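You operate a simulated robot arm through the tools that you are given. There is no shell and no other tool.

You are at the controls of a simulated robot arm. One attempt, no reset.

JOB
Put things in order on the top of the white table. At the end: the blue putty stands where the purple violet pad stood; the brown roll stands where the beige cloth stood; the purple violet pad stands where the brown roll stood; the beige cloth stands on top of the yellow stand; whatever was shut is shut again. Leave all else as you found it, and nothing knocked over.

It is judged by the outcome, as a careful person would: the job done as asked, and still so three seconds after it is handed in. It fails if anything else is knocked over, pushed out of place, dropped, spilled or broken. Flat cloth is picked up by pressing the open fingertips on it (5 to 10 N) and closing them slowly along it; thin cloth reads only 2 to 8 mm in the jaws.

ROBOT AND FRAMES
A 6-joint arm with a two-finger parallel gripper, fixed in place. Base frame: the origin is at the foot of the arm, x ahead of it, y to its left, z up; the work surface is at about z = 0. Units: cm, degrees, N and s.
With the tool pointing down near the work surface it reaches from about 16 to 42 cm from the base axis. Its first joint turns from -66.0 to 66.0 degrees. Payload 1.57 kg.
The tool frame sits at the grasp point between the pads (the TCP): z along the fingers, y along the line on which they close. The tips reach 3 cm beyond it. The gripper opens to 8 cm. The fingers are 1.7 cm wide and 1.2 cm thick; the gripper's body (4 by 8.2 cm) begins 8 cm behind the TCP.
Orientation is that of the tool frame in the base frame, as a unit quaternion [x, y, z, w]. With the fingers straight down and closing along the base's y, the tool's x points along the base's -x, its y along +y and its z along -z.

CONTROLS
- The arm moves only by the tool jog_arm. Its arguments are lists of equal length, an entry for each row: "translation": the shift along the base's x, y, z in units of 40 mm (1.0 is 40 mm), a list of three; "dr": the turn, a rotation vector about the base's x, y, z in units of 8 degrees (1.0 is 8 degrees), a list of three. In form: {"translation": [[tx, ty, tz], ...], "dr": [[rx, ry, rz], ...]}. A call has 1 to 20 rows; each row shifts and turns the commanded pose from where the row before left it. "claw" is the gripper command, from -1 (fully open) to 1 (shut), values between in proportion, set as the call begins (left out, the last holds). A call with a number of a shift or a turn outside -1 to 1 is refused whole. A row lasts 0.2 s, in which the tool goes at most 5 cm and 8.6 degrees; a call with a longer step from one row to the next is refused whole, and so is a gripper value outside its range. Where a pose cannot be reached the arm comes as near as it can. A force on the tool above 40 N (or 10 N above the force at the start of the call, whichever is more), or a blocked arm, ends the call early, and 0.2 s more pass. Each finger travels about 15.3 cm/s and halts on what it meets, pressing with about 23 N; the grip force reading is that of the motor and also rises with nothing between the fingers. The clock runs only during rows and for 0.2 s after the last one: add rows that do not move to give the fingers time. It gives the time, the measured TCP pose, the force on the tool (base axes), the opening and the grip force at its end, in the units of the frame above (readings bear some noise), with the torque about the TCP (base axes, N m) and any sound that the robot's microphone picked up.
- Cameras (640 x 400 px; columns grow to the right, rows downward): "scene" is fixed at [4.87, -33.25, 40.48]; the picture's right is [0.73, -0.68, 0.00], its down [-0.45, -0.49, -0.75] and it looks along [0.51, 0.54, -0.67] (base axes); focal length 215 px, centre (320, 200). "wrist" rides on the gripper at [7.2, -0.7, -12.2] in the tool frame; the picture's right is [0.09, 1.00, 0.00], its down [-0.84, 0.08, -0.54] and it looks along [-0.54, 0.05, 0.84] (tool axes); focal length 238 px, centre (320, 200). There is no depth. A picture from a camera that has moved, and an enlarged one, comes with that camera's place and axes in the base frame and with its lens. The place of the scene camera against the robot may be out by one fixed shift of up to 1.8 cm in any direction.
- snapshot(camera): a new picture of that camera. No time passes.
- zoom(camera, box): a new picture of the part [left, top, right, bottom] of that camera's present view, enlarged. No time passes.
- sign_off(): hands the job in; it is judged then, once.

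Places have to be worked out from the pictures, the camera data and where the tool is seen. Open the gripper and draw the arm clear of the work before you hand the job in, unless the task says otherwise.

The tools are called after "Emit:" as name(argument=value, ...) on one line, values as JSON. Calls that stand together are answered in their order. jog_arm: Moves the arm, as the interface text tells. Its arguments: {"type":"object","properties":{"translation":{"type":"array","items":{"type":"array","items":{"type":"number"}}},"dr":{"type":"array","items":{"type":"array","items":{"type":"number"}}},"claw":{"type":"number"}},"required":["translation","dr"]} The other tools are called the same way: snapshot (camera) takes a picture; zoom (camera, box) takes an enlarged picture of a part of a camera's view; sign_off () hands the job in.

At the start:

```text
clock: 0.0
position: [22.45, -5.01, 26.46]
orientation: [0.0, 1.0, 0.0, 0.002]
contact_force: [0.6, 1.0, -0.2]
ft_torque: [0.0, -0.01, 0.01]
grip_width: 7.99
grasp_force: 0.2
```

scene: 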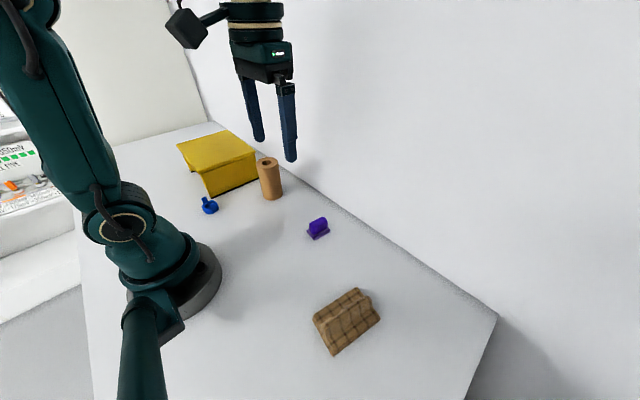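
wrist: 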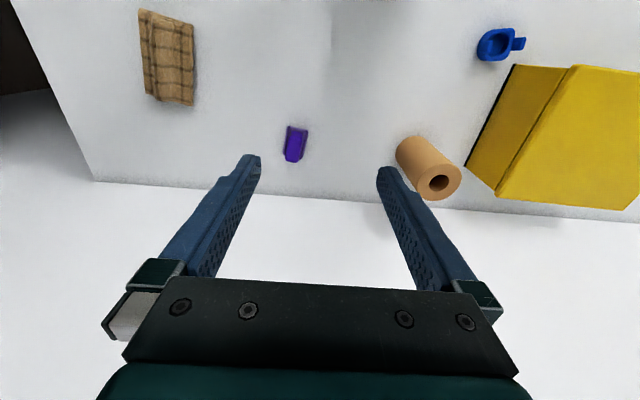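

The pictures show a yellow stand, brown roll, blue putty, purple pad, and folded beige cloth. I zoom in to see each of them better before moving.

Emit:
zoom(camera="scene", box=[160, 110, 300, 230])

Emit:
zoom(camera="scene", box=[280, 200, 400, 370])

Emit:
zoom(camera="wrist", box=[380, 0, 640, 220])

Emit:
zoom(camera="wrist", box=[100, 0, 340, 200])

```text
3.33 times, centred on (230, 170) of scene
camera zoom: at [4.87, -33.25, 40.48], right [0.73, -0.68, 0.0], down [-0.45, -0.49, -0.75], along [0.51, 0.54, -0.67], focal length 716 px, centre (620, 300)
```

zoom: 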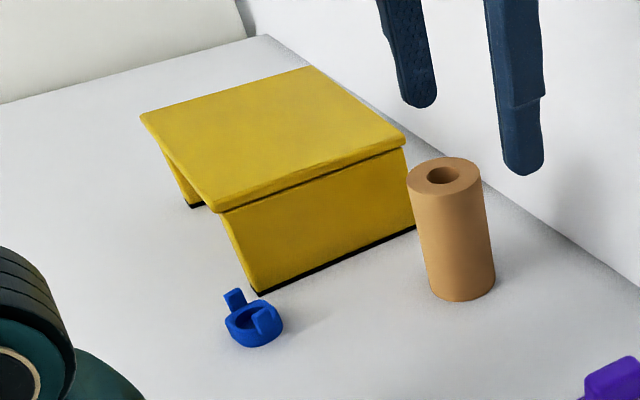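

```text
2.35 times, centred on (340, 285) of scene
camera zoom: at [4.87, -33.25, 40.48], right [0.73, -0.68, 0.0], down [-0.45, -0.49, -0.75], along [0.51, 0.54, -0.67], focal length 505 px, centre (273, 0)
```

zoom: 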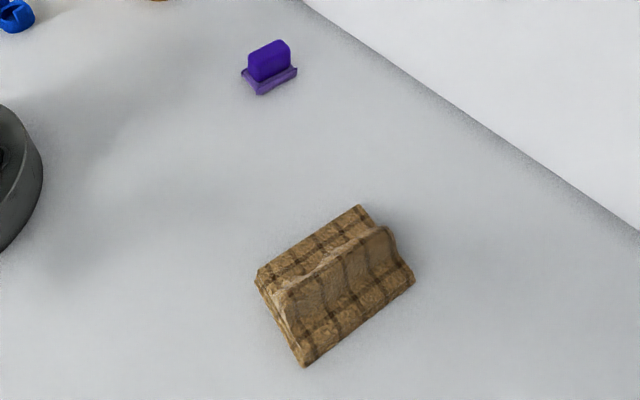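

```text
1.82 times, centred on (510, 110) of wrist
camera zoom: at [15.22, -5.72, 38.8], right [-0.09, 1.0, 0.0], down [0.84, 0.08, 0.54], along [0.54, 0.05, -0.84], focal length 433 px, centre (-26, 364)
```

zoom: 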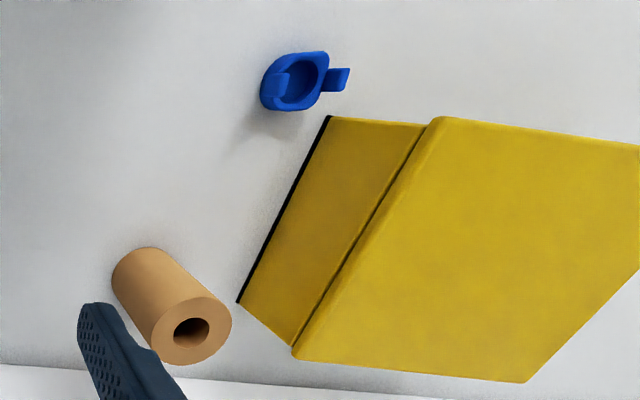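

```text
2.00 times, centred on (220, 100) of wrist
camera zoom: at [15.22, -5.72, 38.8], right [-0.09, 1.0, 0.0], down [0.84, 0.08, 0.54], along [0.54, 0.05, -0.84], focal length 477 px, centre (520, 400)
```

zoom: 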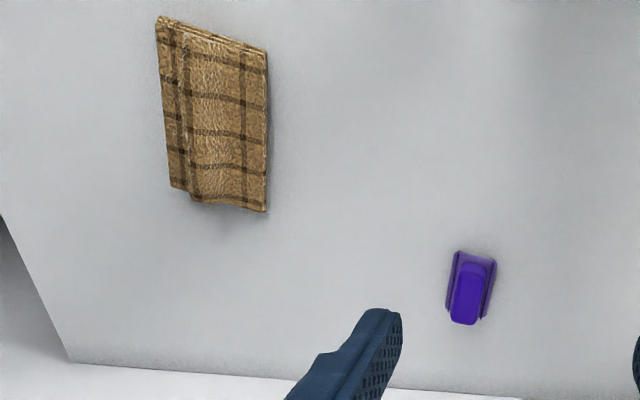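

Estimates from the wrist camera: pad near (28.7,-8.6), roll near (29,11.5), putty near (12.8,17.8), cloth near (19,-27), and a stand top around x 14–31, y 21–40, z≈9.5. I turn toward the cloth to look at it from closer before touching anything.

Emit:
jog_arm(translation=[[-0.458, -0.475, -0.167], [-0.458, -0.475, -0.167], [-0.458, -0.475, -0.167], [-0.458, -0.475, -0.167], [-0.458, -0.475, -0.167], [-0.458, -0.475, -0.167], [0, 0, 0]], dr=[[0, 0, -1], [0, 0, -1], [0, 0, -1], [0, 0, -1], [0, 0, -1], [0, 0, -1], [0, 0, 0]], claw=-1)

```text
clock: 1.6
position: [11.45, -16.33, 22.52]
orientation: [0.408, 0.913, -0.001, 0.001]
contact_force: [0.3, 1.3, -0.4]
ft_torque: [0.0, 0.0, -0.02]
grip_width: 8.0
grasp_force: 0.0
```

The arm is at (11.5,-16.3,22.5), yawed -48°. I take a picture from the wrist.

Emit:
snapshot(camera="wrist")

Emit:
snapshot(camera="scene")

```text
taken
camera wrist: at [6.19, -11.65, 34.78], right [0.68, 0.73, 0.0], down [0.62, -0.57, 0.54], along [0.4, -0.37, -0.84], focal length 238 px, centre (320, 200)
```

wrist: 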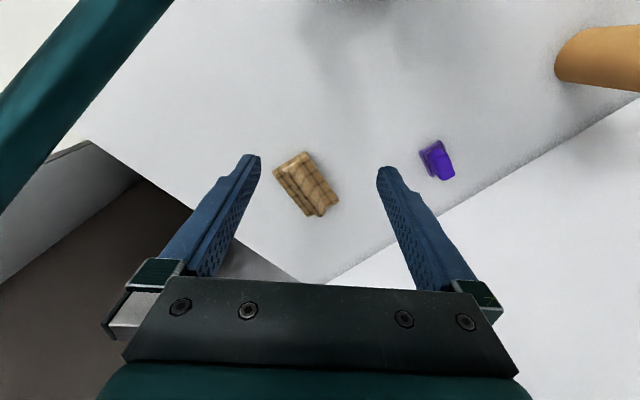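

```text
taken
```

scene: 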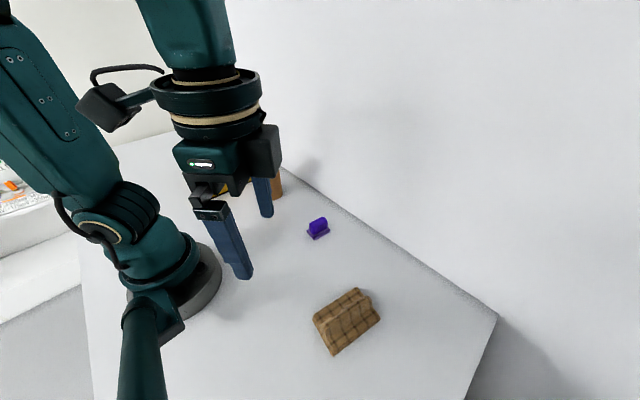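

The cloth is consistent with the first estimate, centred near (19.5,-26.8) and about 11 by 6 cm. I zoom in on it and the pad.

Emit:
zoom(camera="wrist", box=[250, 130, 370, 230])

Emit:
zoom(camera="wrist", box=[390, 120, 490, 200])

Emit:
zoom(camera="scene", box=[300, 275, 400, 365])

```text
4.00 times, centred on (310, 180) of wrist
camera zoom: at [6.19, -11.65, 34.78], right [0.68, 0.73, 0.0], down [0.62, -0.57, 0.54], along [0.4, -0.37, -0.84], focal length 953 px, centre (360, 280)
```

zoom: 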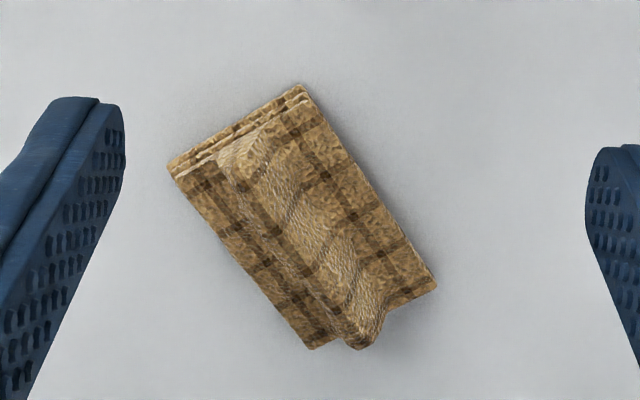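

```text
5.00 times, centred on (440, 160) of wrist
camera zoom: at [6.19, -11.65, 34.78], right [0.68, 0.73, 0.0], down [0.62, -0.57, 0.54], along [0.4, -0.37, -0.84], focal length 1192 px, centre (-280, 400)
```

zoom: 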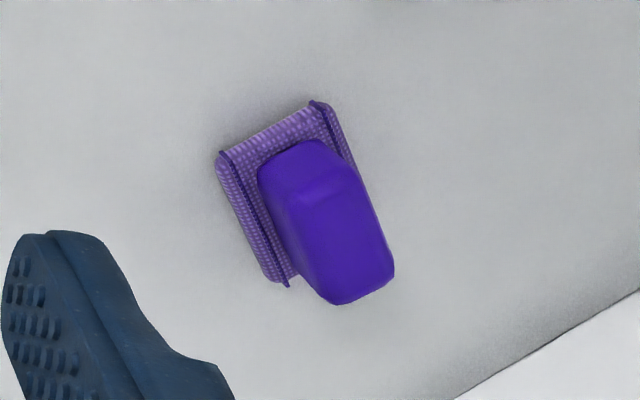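

```text
4.44 times, centred on (350, 320) of scene
camera zoom: at [4.87, -33.25, 40.48], right [0.73, -0.68, 0.0], down [-0.45, -0.49, -0.75], along [0.51, 0.54, -0.67], focal length 954 px, centre (187, -333)
```

zoom: 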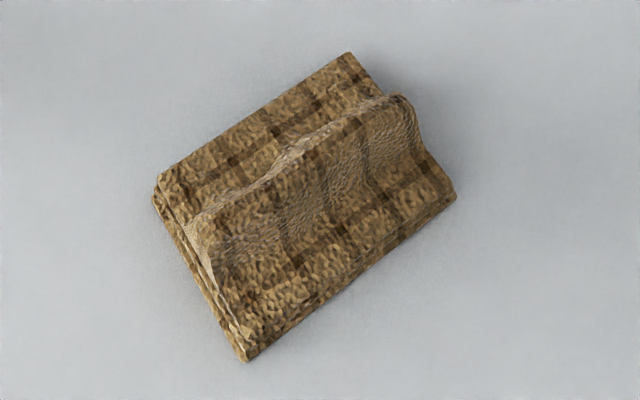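

The cloth is a folded towel with a raised ridge about 3 cm high near (18.7,-26.2), running at about -11°. Next I look at the pad from closer: move to (19.2,-6.5,15) with yaw -8°.

Emit:
jog_arm(translation=[[0.3875, 0.49, -0.375], [0.3875, 0.49, -0.375], [0.3875, 0.49, -0.375], [0.3875, 0.49, -0.375], [0.3875, 0.49, -0.375], [0, 0, 0]], dr=[[0, 0, 1], [0, 0, 1], [0, 0, 1], [0, 0, 1], [0, 0, 1], [0, 0, 0]])

Emit:
snapshot(camera="wrist")

Emit:
zoom(camera="wrist", box=[240, 120, 400, 220])

```text
clock: 3.0
position: [19.3, -6.6, 14.92]
orientation: [0.069, 0.998, 0.0, 0.001]
contact_force: [0.4, -0.2, -0.3]
ft_torque: [0.01, 0.03, -0.01]
grip_width: 7.97
grasp_force: 0.0
```

```text
taken
camera wrist: at [12.07, -6.28, 27.19], right [0.05, 1.0, 0.0], down [0.84, -0.04, 0.54], along [0.54, -0.03, -0.84], focal length 238 px, centre (320, 200)
```

wrist: 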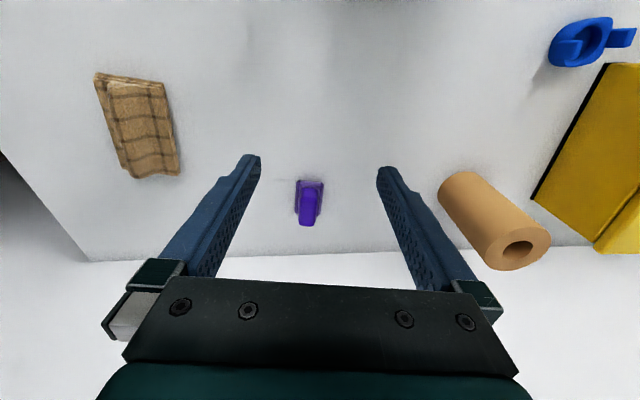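

```text
4.00 times, centred on (320, 170) of wrist
camera zoom: at [12.07, -6.28, 27.19], right [0.05, 1.0, 0.0], down [0.84, -0.04, 0.54], along [0.54, -0.03, -0.84], focal length 953 px, centre (320, 320)
```

zoom: 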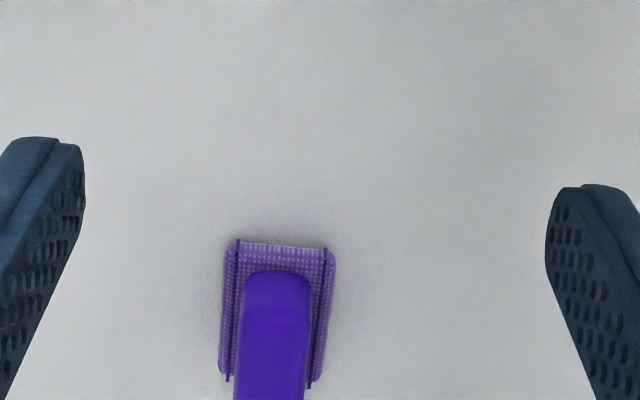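

The pad's base corners put its centre at (29.0,-8.7), 3.5 × 5.1 cm, long axis at about -8°. Next I look at the roll and the putty from a nearer position.

Emit:
jog_arm(translation=[[-0.05, 0.881, 0.3125], [-0.05, 0.881, 0.3125], [-0.05, 0.881, 0.3125], [-0.05, 0.881, 0.3125], [0, 0, 0]], dr=[[0, 0, 0.75], [0, 0, 0.75], [0, 0, 0.75], [0, 0, 0.75], [0, 0, 0]])

Emit:
snapshot(camera="wrist")

Emit:
zoom(camera="wrist", box=[260, 100, 420, 220])

Emit:
zoom(camera="wrist", box=[400, 0, 560, 100])

```text
clock: 4.2
position: [18.49, 7.48, 20.11]
orientation: [-0.139, 0.99, 0.0, 0.0]
contact_force: [-0.6, -0.2, -0.6]
ft_torque: [-0.02, 0.0, -0.04]
grip_width: 7.97
grasp_force: 0.1
```

```text
taken
camera wrist: at [11.79, 4.94, 32.41], right [-0.36, 0.93, 0.0], down [0.78, 0.31, 0.54], along [0.51, 0.2, -0.84], focal length 238 px, centre (320, 200)
```

wrist: 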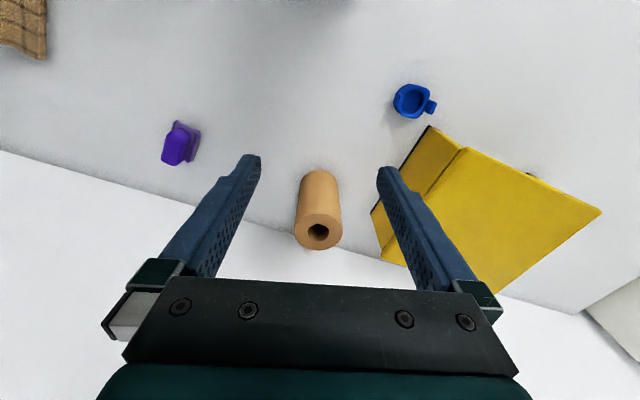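

```text
3.33 times, centred on (340, 160) of wrist
camera zoom: at [11.79, 4.94, 32.41], right [-0.36, 0.93, 0.0], down [0.78, 0.31, 0.54], along [0.51, 0.2, -0.84], focal length 794 px, centre (253, 333)
```

zoom: 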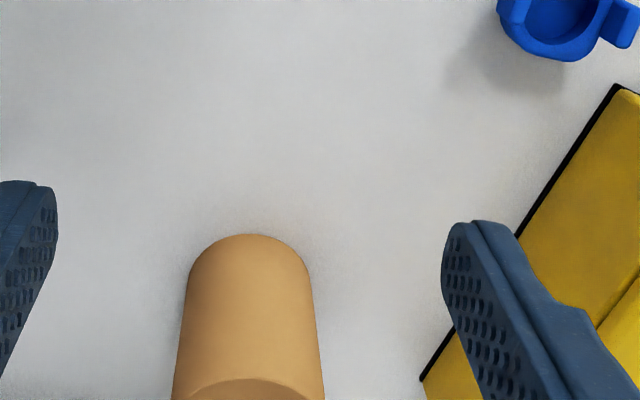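

```text
4.00 times, centred on (480, 50) of wrist
camera zoom: at [11.79, 4.94, 32.41], right [-0.36, 0.93, 0.0], down [0.78, 0.31, 0.54], along [0.51, 0.2, -0.84], focal length 953 px, centre (-320, 800)
```

zoom: 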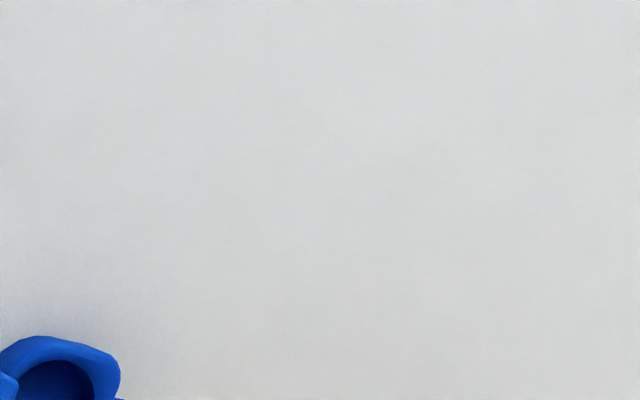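

The roll's base centre works out to (29.1,11.5), diameter about 5.3, height about 10.7. I zoom in on the putty and stand in the same view.

Emit:
zoom(camera="wrist", box=[370, 65, 458, 120])

Emit:
zoom(camera="wrist", box=[360, 110, 620, 300])

Emit:
zoom(camera="scene", box=[185, 180, 235, 225])

```text
7.27 times, centred on (414, 92) of wrist
camera zoom: at [11.79, 4.94, 32.41], right [-0.36, 0.93, 0.0], down [0.78, 0.31, 0.54], along [0.51, 0.2, -0.84], focal length 1734 px, centre (-364, 982)
```

zoom: 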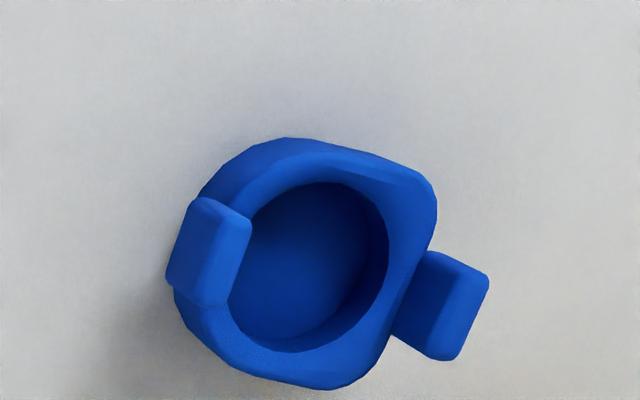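

```text
2.11 times, centred on (490, 205) of wrist
camera zoom: at [11.79, 4.94, 32.41], right [-0.36, 0.93, 0.0], down [0.78, 0.31, 0.54], along [0.51, 0.2, -0.84], focal length 502 px, centre (-38, 190)
```

zoom: 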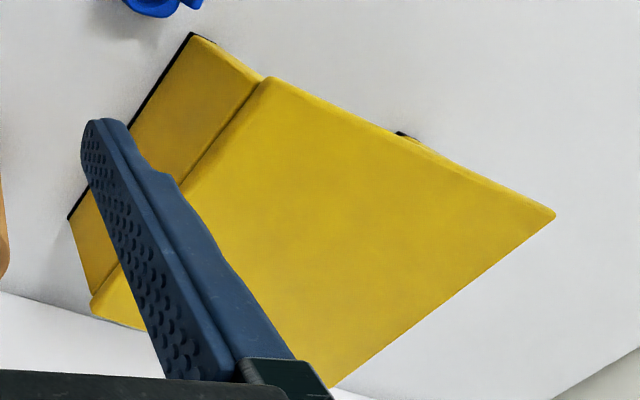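

```text
8.89 times, centred on (210, 202) of scene
camera zoom: at [4.87, -33.25, 40.48], right [0.73, -0.68, 0.0], down [-0.45, -0.49, -0.75], along [0.51, 0.54, -0.67], focal length 1908 px, centre (1298, 178)
```

zoom: 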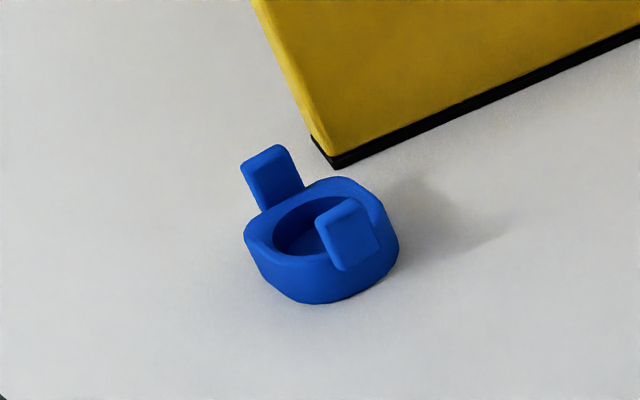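

The blue piece is a low cup with two ears along y, centred near (13.1,17.5). The stand top spans about x 14.5–31, y 21.4–41.8, z≈9.5. Now I hover over the cloth ridge with the fingers turned to straddle it (yaw ≈ -11.5°).

Emit:
jog_arm(translation=[[0.005, -0.845, -0.1775], [0.005, -0.845, -0.1775], [0.005, -0.845, -0.1775], [0.005, -0.845, -0.1775], [0.005, -0.845, -0.1775], [0.005, -0.845, -0.1775], [0.005, -0.845, -0.1775], [0.005, -0.845, -0.1775], [0.005, -0.845, -0.1775], [0.005, -0.845, -0.1775], [0, 0, 0]], dr=[[0, 0, -0.344], [0, 0, -0.344], [0, 0, -0.344], [0, 0, -0.344], [0, 0, -0.344], [0, 0, -0.344], [0, 0, -0.344], [0, 0, -0.344], [0, 0, -0.344], [0, 0, -0.344], [0, 0, 0]])

Emit:
snapshot(camera="wrist")

Emit:
snapshot(camera="scene")

```text
clock: 6.6
position: [18.44, -26.49, 13.14]
orientation: [0.099, 0.995, 0.0, 0.0]
contact_force: [0.1, -0.4, -0.5]
ft_torque: [-0.02, 0.04, -0.01]
grip_width: 8.03
grasp_force: 0.1
```

```text
taken
camera wrist: at [11.3, -25.62, 25.33], right [0.11, 0.99, 0.0], down [0.83, -0.09, 0.54], along [0.54, -0.06, -0.84], focal length 238 px, centre (320, 200)
```

wrist: 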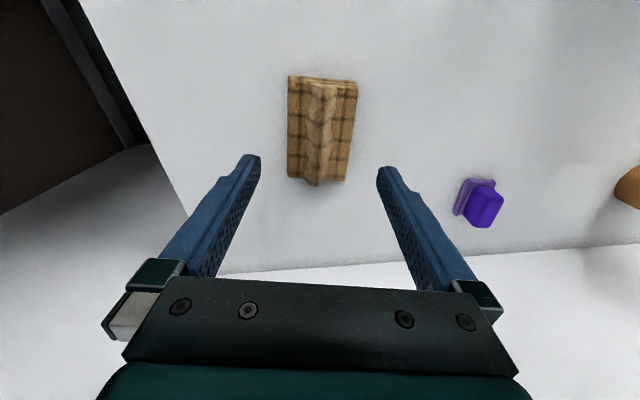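

```text
taken
```

scene: 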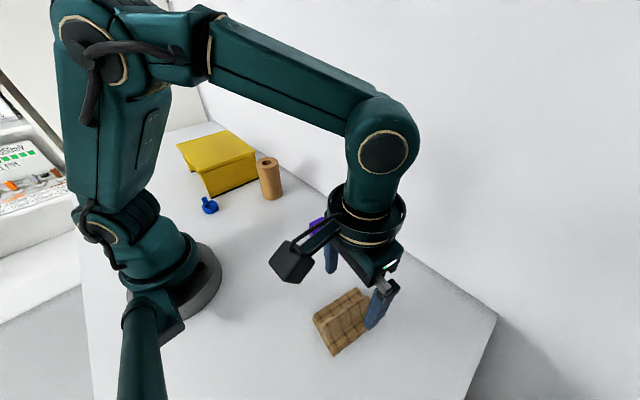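

Emit:
zoom(camera="wrist", box=[250, 60, 400, 200])

```text
2.86 times, centred on (325, 130) of wrist
camera zoom: at [11.3, -25.62, 25.33], right [0.11, 0.99, 0.0], down [0.83, -0.09, 0.54], along [0.54, -0.06, -0.84], focal length 681 px, centre (306, 400)
```

zoom: 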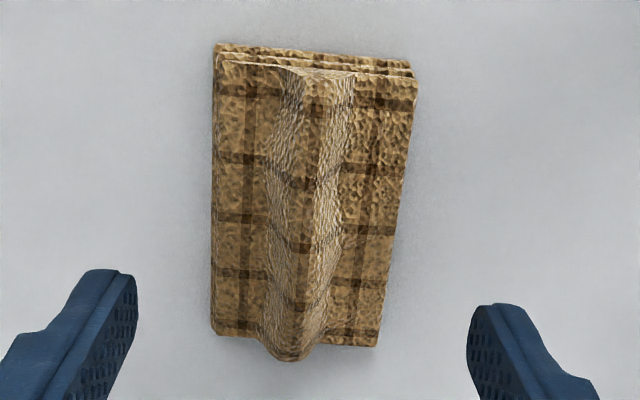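

The gripper is well aligned with the ridge (cloth centre (19.1,-26.5), ridge at -11°). I set the jaws to about 5 cm so that the tips land on the flats on both sides of the ridge, and descend to tips at about z=2.5.

Emit:
jog_arm(translation=[[0.16, -0.015, -0.4], [0, 0, -0.5], [0, 0, -0.5], [0, 0, -0.5], [0, 0, 0]], dr=[[0, 0, 0], [0, 0, 0], [0, 0, 0], [0, 0, 0], [0, 0, 0]], claw=-0.25)

Emit:
snapshot(camera="wrist")

Emit:
zoom(camera="scene", box=[280, 240, 420, 370])

```text
clock: 7.8
position: [19.04, -26.54, 5.37]
orientation: [0.1, 0.995, -0.001, 0.001]
contact_force: [-0.1, 0.1, 0.2]
ft_torque: [-0.02, 0.0, 0.03]
grip_width: 4.98
grasp_force: 0.1
```

```text
taken
camera wrist: at [12.0, -25.69, 17.6], right [0.11, 0.99, 0.0], down [0.83, -0.09, 0.54], along [0.54, -0.06, -0.84], focal length 238 px, centre (320, 200)
```

wrist: 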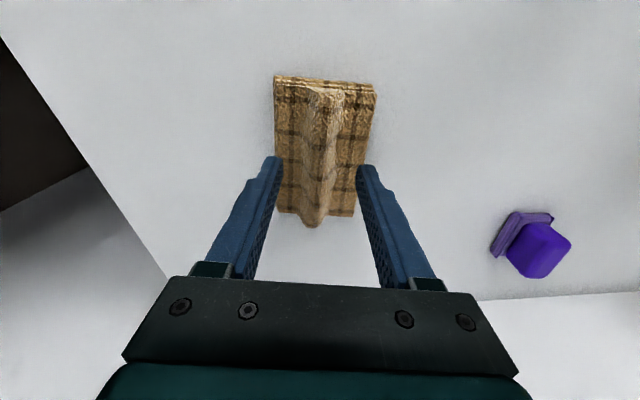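

```text
3.08 times, centred on (350, 305) of scene
camera zoom: at [4.87, -33.25, 40.48], right [0.73, -0.68, 0.0], down [-0.45, -0.49, -0.75], along [0.51, 0.54, -0.67], focal length 661 px, centre (228, -123)
```

zoom: 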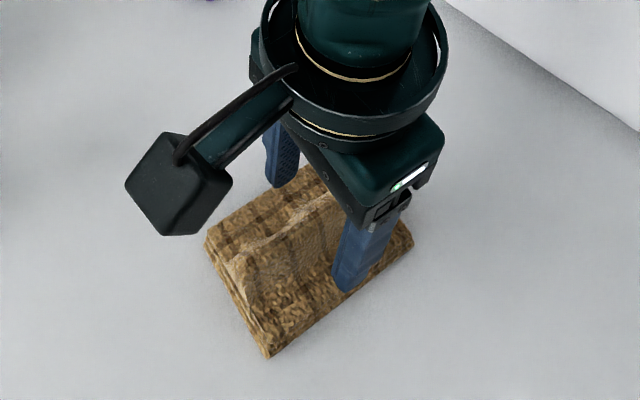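

The fingers straddle the ridge, a little wide. I narrow to 4 cm and lower in small steps until the tips feel the flats.

Emit:
jog_arm(translation=[[0, 0, 0], [0, 0, -0.1], [0, 0, -0.1], [0, 0, -0.05], [0, 0, 0]], dr=[[0, 0, 0], [0, 0, 0], [0, 0, 0], [0, 0, 0], [0, 0, 0]], claw=0.0)

```text
clock: 9.0
position: [19.19, -26.28, 4.3]
orientation: [0.099, 0.995, 0.0, 0.001]
contact_force: [-0.5, 0.1, 0.8]
ft_torque: [-0.01, -0.01, -0.01]
grip_width: 4.01
grasp_force: 0.1
```

Tips are at about z=1.3 with no real force yet. I continue down in 1 mm steps.

Emit:
jog_arm(translation=[[0, 0, -0.04], [0, 0, -0.04], [0, 0, -0.03], [0, 0, 0]], dr=[[0, 0, 0], [0, 0, 0], [0, 0, 0], [0, 0, 0]])

```text
clock: 9.7
position: [19.14, -26.44, 4.36]
orientation: [0.1, 0.995, 0.0, 0.0]
contact_force: [-1.1, 2.8, 13.0]
ft_torque: [0.12, 0.05, 0.0]
grip_width: 3.98
grasp_force: 0.1
stopped in row 3: the force on the tool passed its limit at 45 N (the readings are from after the stop); the commanded pose is now the measured one
```

The tips now press on the flats at about z=1.3 with 13 N after the spike. I ease up a hair and check the force.

Emit:
jog_arm(translation=[[0, 0, 0.01], [0, 0, 0]], dr=[[0, 0, 0], [0, 0, 0]], claw=0.0)

Emit:
zoom(camera="wrist", box=[240, 60, 400, 240])

```text
clock: 10.3
position: [19.13, -26.43, 4.3]
orientation: [0.1, 0.995, -0.001, 0.0]
contact_force: [-2.7, 1.6, 12.3]
ft_torque: [0.07, 0.04, 0.01]
grip_width: 3.98
grasp_force: 0.1
```

```text
2.22 times, centred on (320, 150) of wrist
camera zoom: at [12.03, -25.68, 16.48], right [0.11, 0.99, 0.0], down [0.84, -0.09, 0.54], along [0.54, -0.06, -0.84], focal length 530 px, centre (320, 311)
```

zoom: 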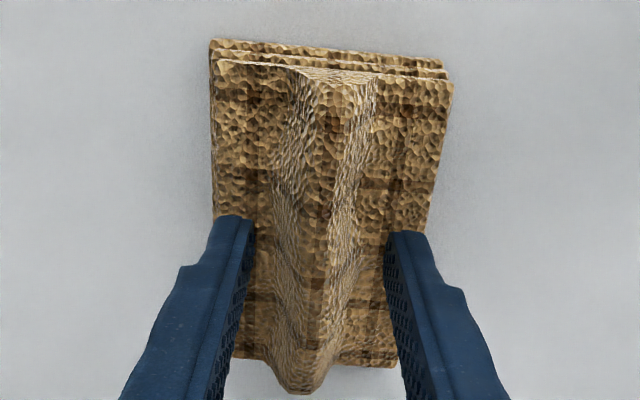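

Still 12 N; I lift another half millimetre or so and then begin closing slowly along the cloth.

Emit:
jog_arm(translation=[[0, 0, 0.015], [0, 0, 0]], dr=[[0, 0, 0], [0, 0, 0]], claw=0.12)

```text
clock: 10.9
position: [19.17, -26.46, 4.3]
orientation: [0.1, 0.995, 0.001, 0.0]
contact_force: [0.2, -1.4, 1.2]
ft_torque: [-0.02, -0.02, -0.03]
grip_width: 3.55
grasp_force: 0.5
```

Force dropped to 1 N; I press back down very slightly while closing another step.

Emit:
jog_arm(translation=[[0, 0, -0.008], [0, 0, 0]], dr=[[0, 0, 0], [0, 0, 0]], claw=0.24)

Emit:
jog_arm(translation=[[0, 0, 0]], dr=[[0, 0, 0]], claw=0.34)

```text
clock: 11.5
position: [19.24, -26.35, 4.23]
orientation: [0.099, 0.995, 0.001, 0.0]
contact_force: [-0.4, -1.2, 0.6]
ft_torque: [-0.02, 0.04, -0.01]
grip_width: 3.03
grasp_force: 0.1
```

```text
clock: 11.9
position: [19.3, -26.44, 4.34]
orientation: [0.1, 0.995, 0.0, 0.0]
contact_force: [0.3, -0.2, 0.0]
ft_torque: [0.03, -0.01, -0.02]
grip_width: 2.63
grasp_force: 0.0
```

Opening is 2.6 cm with no grip force yet and no pressure on the cloth. I press down a bit more to regain 5–10 N.

Emit:
jog_arm(translation=[[0, 0, -0.015], [0, 0, 0]], dr=[[0, 0, 0], [0, 0, 0]], claw=0.42)

```text
clock: 12.5
position: [19.29, -26.39, 4.25]
orientation: [0.1, 0.995, -0.001, 0.001]
contact_force: [0.5, 1.5, 13.0]
ft_torque: [0.08, 0.0, 0.01]
grip_width: 2.28
grasp_force: 0.0
```

Pressing at 13 N at 2.3 cm opening. I ease a touch and keep closing slowly.

Emit:
jog_arm(translation=[[0, 0, 0.004]], dr=[[0, 0, 0]], claw=0.5)

Emit:
jog_arm(translation=[[0, 0, 0]], dr=[[0, 0, 0]], claw=0.58)

Emit:
zoom(camera="wrist", box=[240, 60, 400, 240])

```text
clock: 12.9
position: [19.14, -26.47, 4.12]
orientation: [0.099, 0.995, 0.0, 0.001]
contact_force: [2.0, 1.8, 13.6]
ft_torque: [0.05, -0.07, 0.01]
grip_width: 2.3
grasp_force: 1.1
```

```text
clock: 13.3
position: [19.23, -26.48, 4.28]
orientation: [0.101, 0.995, -0.001, 0.0]
contact_force: [1.3, 1.2, 14.5]
ft_torque: [0.08, -0.04, 0.01]
grip_width: 2.28
grasp_force: 3.3
```

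```text
2.22 times, centred on (320, 150) of wrist
camera zoom: at [12.03, -25.65, 16.47], right [0.11, 0.99, 0.0], down [0.83, -0.09, 0.54], along [0.54, -0.06, -0.84], focal length 530 px, centre (320, 311)
```

zoom: 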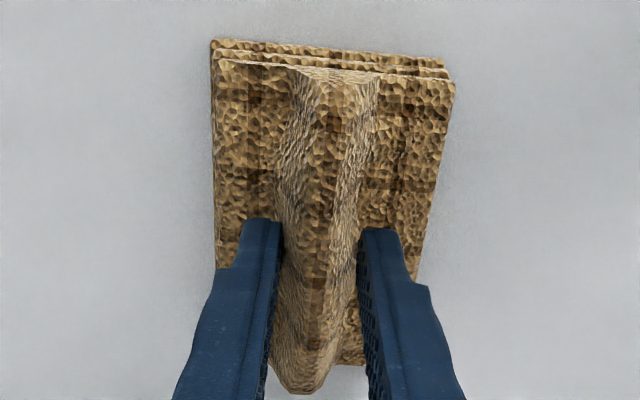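

The fingers have met the ridge at 2.28 cm and grip force is rising. I finish closing to hold it firmly.

Emit:
jog_arm(translation=[[0, 0, 0]], dr=[[0, 0, 0]], claw=0.7)

Emit:
jog_arm(translation=[[0, 0, 0], [0, 0, 0]], dr=[[0, 0, 0], [0, 0, 0]], claw=1.0)

```text
clock: 13.7
position: [19.18, -26.45, 4.35]
orientation: [0.1, 0.995, -0.001, 0.0]
contact_force: [1.6, -0.1, 15.6]
ft_torque: [0.02, -0.02, 0.0]
grip_width: 2.13
grasp_force: 5.3
```

```text
clock: 14.3
position: [19.12, -26.46, 4.14]
orientation: [0.099, 0.995, -0.002, 0.001]
contact_force: [-3.0, -6.6, 17.9]
ft_torque: [-0.11, 0.1, 0.03]
grip_width: 1.68
grasp_force: 23.0
```

It holds at 1.7 cm with 23 N. I lift slowly by 2 cm and look.

Emit:
jog_arm(translation=[[0, 0, 0.1], [0, 0, 0.1], [0, 0, 0.15], [0, 0, 0.15], [0, 0, 0]], dr=[[0, 0, 0], [0, 0, 0], [0, 0, 0], [0, 0, 0], [0, 0, 0]])

Emit:
snapshot(camera="wrist")

Emit:
zoom(camera="scene", box=[280, 240, 420, 370])

```text
clock: 15.5
position: [19.13, -26.39, 6.35]
orientation: [0.1, 0.995, 0.0, -0.001]
contact_force: [0.6, -0.1, 0.3]
ft_torque: [0.02, 0.01, 0.02]
grip_width: 1.7
grasp_force: 22.7
```

```text
taken
camera wrist: at [11.99, -25.59, 18.49], right [0.11, 0.99, 0.0], down [0.84, -0.09, 0.54], along [0.54, -0.06, -0.84], focal length 238 px, centre (320, 200)
```

wrist: 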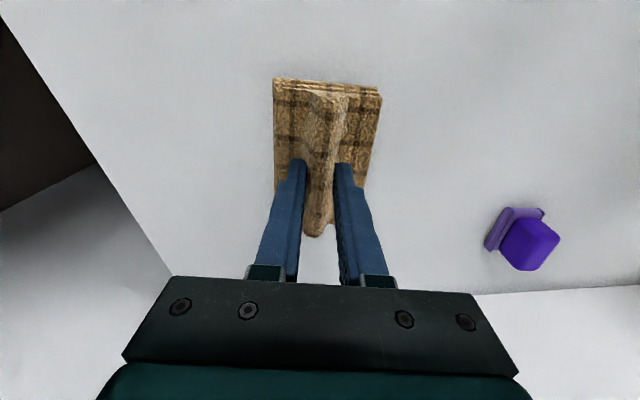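

```text
3.08 times, centred on (350, 305) of scene
camera zoom: at [4.87, -33.25, 40.48], right [0.73, -0.68, 0.0], down [-0.45, -0.49, -0.75], along [0.51, 0.54, -0.67], focal length 661 px, centre (228, -123)
```

zoom: 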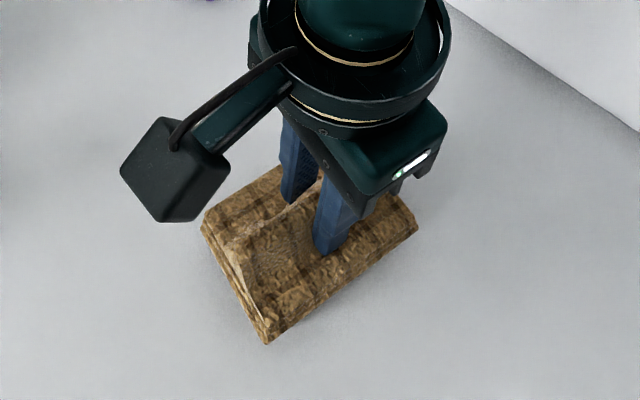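

The cloth is held and came up level. I lift to TCP z=20 and carry it across toward the stand top, turning it to line up with x, passing well above the roll.

Emit:
jog_arm(translation=[[0, 0, 0.5], [0, 0, 0.8], [0, 0, 0.8], [0, 0, 0.8], [0, 0, 0.5], [0, 0, 0]], dr=[[0, 0, 0], [0, 0, 0], [0, 0, 0], [0, 0, 0], [0, 0, 0], [0, 0, 0]])

Emit:
jog_arm(translation=[[0.0375, 0.4, 0], [0.0375, 0.86, 0], [0.0375, 0.86, 0], [0.0375, 0.86, 0], [0.0375, 0.86, 0], [0.0375, 0.86, 0], [0.0375, 0.86, 0], [0.0375, 0.86, 0], [0.0375, 0.86, 0], [0.0375, 0.86, 0], [0.0375, 0.86, 0], [0.0375, 0.86, 0], [0.0375, 0.86, 0], [0.0375, 0.86, 0], [0.0375, 0.86, 0], [0.0375, 0.86, 0], [0, 0.43, 0], [0, 0, 0]], dr=[[0, 0, 0.09], [0, 0, 0.09], [0, 0, 0.09], [0, 0, 0.09], [0, 0, 0.09], [0, 0, 0.09], [0, 0, 0.09], [0, 0, 0.09], [0, 0, 0.09], [0, 0, 0.09], [0, 0, 0.09], [0, 0, 0.09], [0, 0, 0.09], [0, 0, 0.09], [0, 0, 0.09], [0, 0, 0.09], [0, 0, 0], [0, 0, 0]])

Emit:
snapshot(camera="wrist")

Emit:
snapshot(camera="scene")

```text
clock: 16.9
position: [19.33, -26.52, 19.94]
orientation: [0.1, 0.995, 0.0, 0.001]
contact_force: [-0.1, -0.3, -0.7]
ft_torque: [0.04, -0.01, 0.0]
grip_width: 1.69
grasp_force: 22.6
```

```text
clock: 20.7
position: [21.64, 28.52, 19.92]
orientation: [0.0, 1.0, 0.0, 0.0]
contact_force: [-0.8, 0.4, -0.5]
ft_torque: [-0.03, 0.04, 0.01]
grip_width: 1.69
grasp_force: 22.8
```

```text
taken
camera wrist: at [14.48, 27.77, 32.07], right [-0.09, 1.0, 0.0], down [0.84, 0.08, 0.54], along [0.54, 0.05, -0.84], focal length 238 px, centre (320, 200)
```

wrist: 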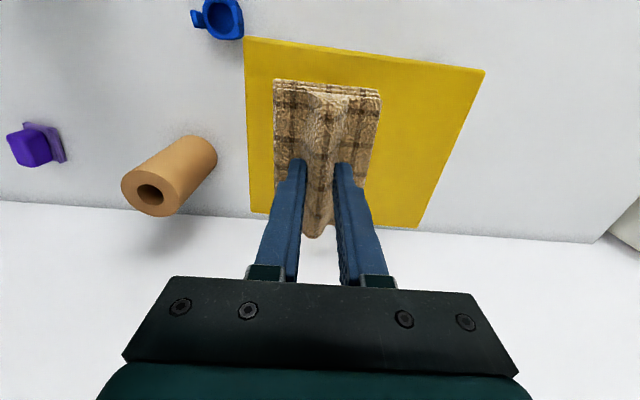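

```text
taken
```

scene: 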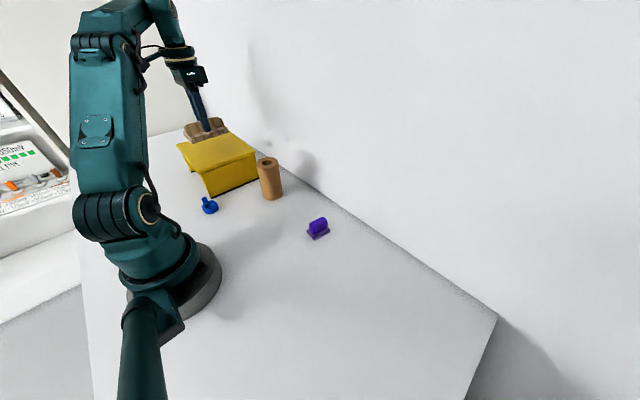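

Over the stand: its top spans x 14.5–31.5, y 21.4–41.7, and the cloth is well inside. I lower to just above the top.

Emit:
jog_arm(translation=[[0.1, 0.1, -0.4], [0.05, 0.05, -0.5], [0, 0, -0.35], [0, 0, -0.1], [0, 0, 0]], dr=[[0, 0, 0], [0, 0, 0], [0, 0, 0], [0, 0, 0], [0, 0, 0]])

Emit:
zoom(camera="scene", box=[150, 60, 300, 220])

Emit:
snapshot(camera="wrist")

```text
clock: 21.9
position: [22.28, 29.02, 14.6]
orientation: [0.0, 1.0, 0.0, 0.0]
contact_force: [0.1, 0.3, -0.1]
ft_torque: [0.02, 0.0, -0.02]
grip_width: 1.7
grasp_force: 22.8
```

```text
2.50 times, centred on (225, 140) of scene
camera zoom: at [4.87, -33.25, 40.48], right [0.73, -0.68, 0.0], down [-0.45, -0.49, -0.75], along [0.51, 0.54, -0.67], focal length 537 px, centre (558, 350)
```

zoom: 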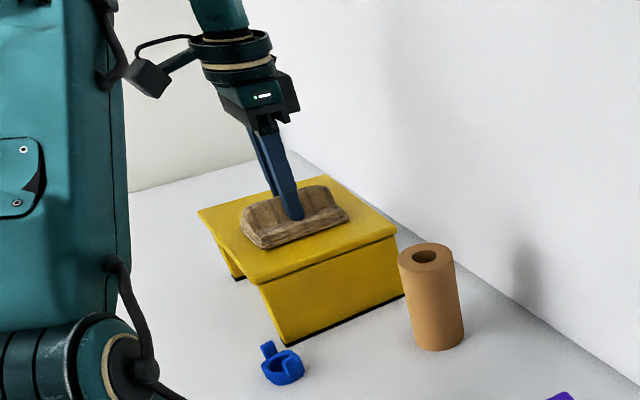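

```text
taken
camera wrist: at [15.18, 28.36, 26.72], right [-0.09, 1.0, 0.0], down [0.84, 0.08, 0.54], along [0.54, 0.05, -0.84], focal length 238 px, centre (320, 200)
```

wrist: 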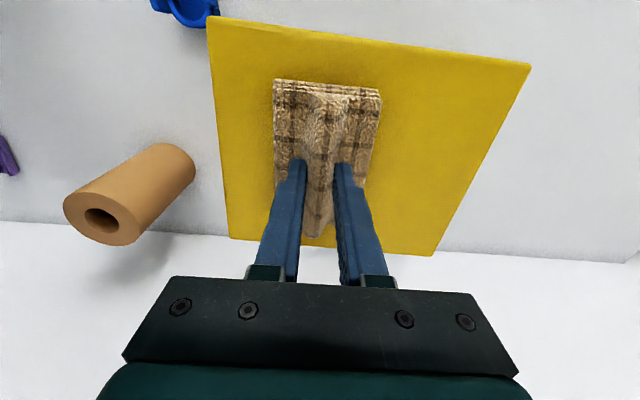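

The cloth is just above the top, no contact yet. I creep down in small steps until contact is felt.

Emit:
jog_arm(translation=[[0, 0, -0.06], [0, 0, -0.06], [0, 0, -0.04], [0, 0, 0]], dr=[[0, 0, 0], [0, 0, 0], [0, 0, 0], [0, 0, 0]])

```text
clock: 22.6
position: [22.29, 29.04, 14.3]
orientation: [0.0, 1.0, 0.002, 0.002]
contact_force: [-1.4, -1.4, 6.2]
ft_torque: [-0.12, 0.24, -0.02]
grip_width: 1.69
grasp_force: 23.0
stopped in row 3: the force on the tool passed its limit at 45 N (the readings are from after the stop); the commanded pose is now the measured one
```

Contact at TCP z≈14.2, with 6 N resting. I open a little to release the ridge, then lift slowly.

Emit:
jog_arm(translation=[[0, 0, 0], [0, 0, 0]], dr=[[0, 0, 0], [0, 0, 0]], claw=0.45)

Emit:
jog_arm(translation=[[0, 0, 0.03], [0, 0, 0]], dr=[[0, 0, 0], [0, 0, 0]], claw=0.2)

Emit:
snapshot(camera="wrist")

```text
clock: 23.2
position: [22.32, 29.02, 14.24]
orientation: [0.0, 1.0, 0.003, 0.004]
contact_force: [-0.7, 1.1, 10.6]
ft_torque: [0.0, 0.05, 0.02]
grip_width: 1.86
grasp_force: 0.1
```

```text
clock: 23.8
position: [22.44, 29.01, 14.25]
orientation: [0.0, 1.0, 0.001, 0.002]
contact_force: [-0.4, -0.2, -0.7]
ft_torque: [-0.01, -0.02, -0.01]
grip_width: 3.18
grasp_force: 0.1
```

```text
taken
camera wrist: at [15.14, 28.34, 26.5], right [-0.09, 1.0, 0.0], down [0.83, 0.08, 0.55], along [0.54, 0.05, -0.84], focal length 238 px, centre (320, 200)
```

wrist: 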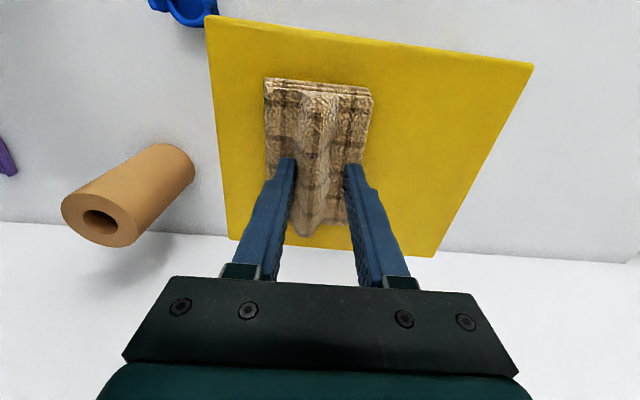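

The cloth is free and resting on the stand. I open a bit more and raise straight up.

Emit:
jog_arm(translation=[[0, 0, 0.03], [0, 0, 0.1], [0, 0, 0.3], [0, 0, 0.6], [0, 0, 0.6], [0, 0, 0]], dr=[[0, 0, 0], [0, 0, 0], [0, 0, 0], [0, 0, 0], [0, 0, 0], [0, 0, 0]], claw=0.0)

Emit:
snapshot(camera="wrist")

Emit:
zoom(camera="scene", box=[150, 60, 300, 220])

```text
clock: 25.2
position: [22.19, 29.04, 20.63]
orientation: [0.0, 1.0, 0.001, 0.002]
contact_force: [-0.2, 0.4, 0.0]
ft_torque: [0.01, 0.0, 0.02]
grip_width: 4.01
grasp_force: 0.1
```

```text
taken
camera wrist: at [15.06, 28.38, 32.86], right [-0.09, 1.0, 0.0], down [0.83, 0.08, 0.55], along [0.54, 0.05, -0.84], focal length 238 px, centre (320, 200)
```

wrist: 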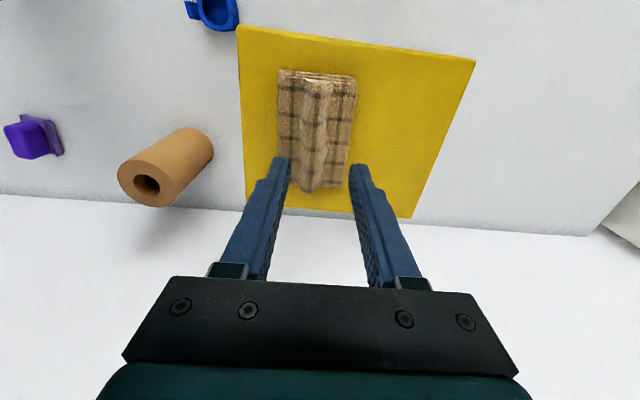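

```text
2.50 times, centred on (225, 140) of scene
camera zoom: at [4.87, -33.25, 40.48], right [0.73, -0.68, 0.0], down [-0.45, -0.49, -0.75], along [0.51, 0.54, -0.67], focal length 537 px, centre (558, 350)
```

zoom: 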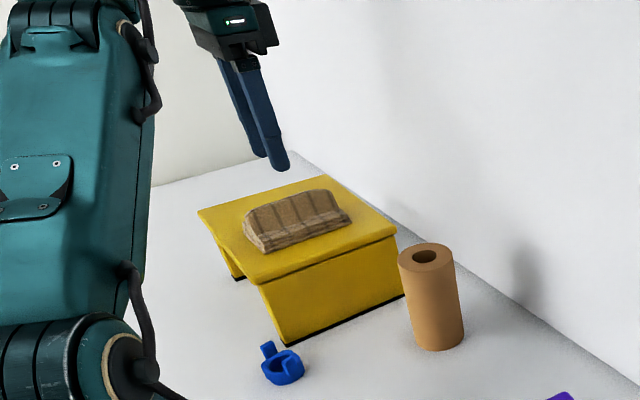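

The cloth lies on the stand top, well inside its edges. Next the roll: open fully and move above it at (29.1,11.55).

Emit:
jog_arm(translation=[[0.2875, -0.729, -0.05], [0.2875, -0.729, -0.05], [0.2875, -0.729, -0.1], [0.2875, -0.729, -0.1], [0.2875, -0.729, -0.2], [0.2875, -0.729, -0.2], [0, 0, 0]], dr=[[0, 0, 0], [0, 0, 0], [0, 0, 0], [0, 0, 0], [0, 0, 0], [0, 0, 0], [0, 0, 0]], claw=-1)

Emit:
snapshot(camera="wrist")

Emit:
snapshot(camera="scene")

```text
clock: 26.8
position: [29.25, 11.54, 18.19]
orientation: [-0.001, 1.0, 0.002, 0.003]
contact_force: [-0.6, -0.4, 0.2]
ft_torque: [-0.03, 0.0, -0.02]
grip_width: 8.01
grasp_force: 0.0
```

```text
taken
camera wrist: at [22.0, 10.83, 30.33], right [-0.09, 1.0, 0.0], down [0.83, 0.08, 0.55], along [0.54, 0.05, -0.84], focal length 238 px, centre (320, 200)
```

wrist: 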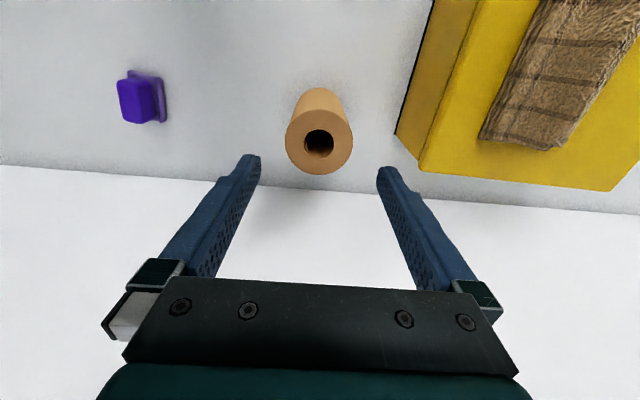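

```text
taken
```

scene: 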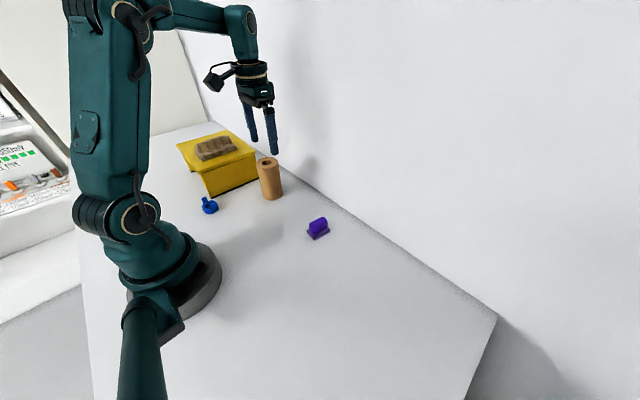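

The roll is between the fingers in y; x centre refined to about 28.8. I shift -0.4 in x and lower until the tips straddle the top, then check.

Emit:
jog_arm(translation=[[-0.1, 0, -0.3], [0, 0, -0.5], [0, 0, -0.5], [0, 0, -0.5], [0, 0, 0]], dr=[[0, 0, 0], [0, 0, 0], [0, 0, 0], [0, 0, 0], [0, 0, 0]])

Emit:
snapshot(camera="wrist")

Emit:
zoom(camera="scene", box=[210, 80, 320, 210])

```text
clock: 28.0
position: [28.7, 11.63, 10.69]
orientation: [0.001, 1.0, 0.001, 0.002]
contact_force: [-0.4, -0.1, 0.2]
ft_torque: [0.0, -0.02, 0.0]
grip_width: 7.99
grasp_force: 0.0
```

```text
taken
camera wrist: at [21.46, 10.88, 22.98], right [-0.09, 1.0, 0.0], down [0.83, 0.08, 0.55], along [0.54, 0.05, -0.84], focal length 238 px, centre (320, 200)
```

wrist: 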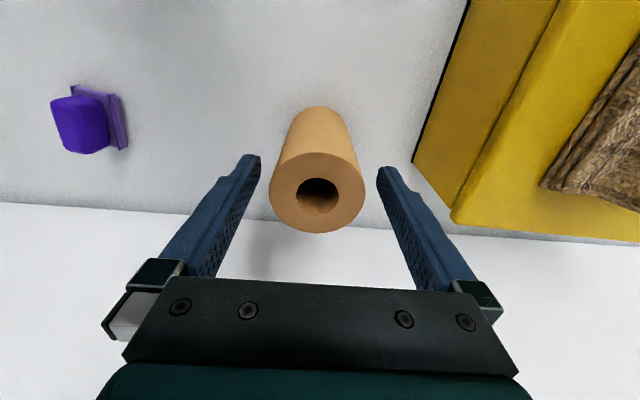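

```text
3.08 times, centred on (265, 145) of scene
camera zoom: at [4.87, -33.25, 40.48], right [0.73, -0.68, 0.0], down [-0.45, -0.49, -0.75], along [0.51, 0.54, -0.67], focal length 661 px, centre (489, 369)
```

zoom: 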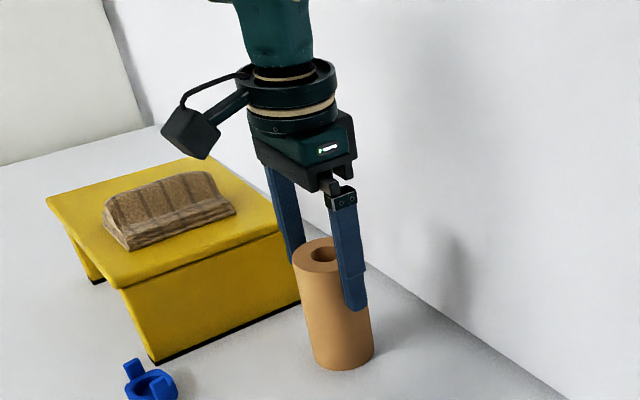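

The roll's centre is at (28.8,11.4), right between the fingers. I lower to z≈6.5 and then close gently.

Emit:
jog_arm(translation=[[0.02, -0.05, -0.4], [0, 0, -0.4], [0, 0, -0.25], [0, 0, 0]], dr=[[0, 0, 0], [0, 0, 0], [0, 0, 0], [0, 0, 0]])

Emit:
jog_arm(translation=[[0, 0, 0]], dr=[[0, 0, 0]], claw=-0.45)

Emit:
snapshot(camera="wrist")

```text
clock: 29.0
position: [28.77, 11.35, 6.72]
orientation: [0.0, 1.0, 0.003, 0.002]
contact_force: [-0.3, 0.0, 0.1]
ft_torque: [0.02, -0.01, -0.02]
grip_width: 8.01
grasp_force: 0.0
```

```text
clock: 29.4
position: [28.71, 11.45, 6.62]
orientation: [0.0, 1.0, 0.002, 0.002]
contact_force: [-0.2, -0.4, 0.8]
ft_torque: [-0.02, 0.0, -0.04]
grip_width: 5.83
grasp_force: 0.2
```

```text
taken
camera wrist: at [21.55, 10.67, 18.87], right [-0.09, 1.0, 0.0], down [0.83, 0.08, 0.55], along [0.54, 0.05, -0.84], focal length 238 px, centre (320, 200)
```

wrist: 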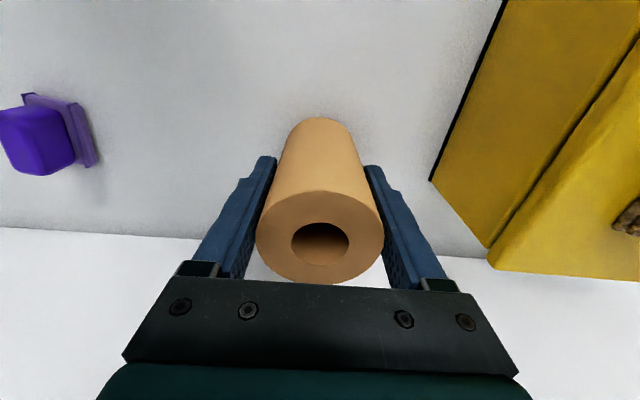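

Centred, 5.8 cm open. I close gently onto the roll.

Emit:
jog_arm(translation=[[0, 0, 0]], dr=[[0, 0, 0]], claw=-0.33)

Emit:
jog_arm(translation=[[0, 0, 0]], dr=[[0, 0, 0]], claw=-0.2)

Emit:
jog_arm(translation=[[0, 0, 0], [0, 0, 0]], dr=[[0, 0, 0], [0, 0, 0]], claw=0.2)

```text
clock: 29.8
position: [28.83, 11.5, 6.64]
orientation: [0.001, 1.0, 0.002, 0.002]
contact_force: [-1.1, -0.9, 0.8]
ft_torque: [-0.02, 0.03, -0.01]
grip_width: 5.74
grasp_force: 22.3
```

```text
clock: 30.2
position: [28.84, 11.41, 6.55]
orientation: [0.0, 1.0, 0.002, 0.003]
contact_force: [0.0, -0.4, -0.1]
ft_torque: [-0.15, 0.04, -0.03]
grip_width: 5.75
grasp_force: 22.9
```

```text
clock: 30.8
position: [28.8, 11.36, 6.75]
orientation: [-0.001, 1.0, 0.002, 0.004]
contact_force: [0.2, -1.1, 0.6]
ft_torque: [-0.14, -0.01, -0.05]
grip_width: 5.74
grasp_force: 22.8
```

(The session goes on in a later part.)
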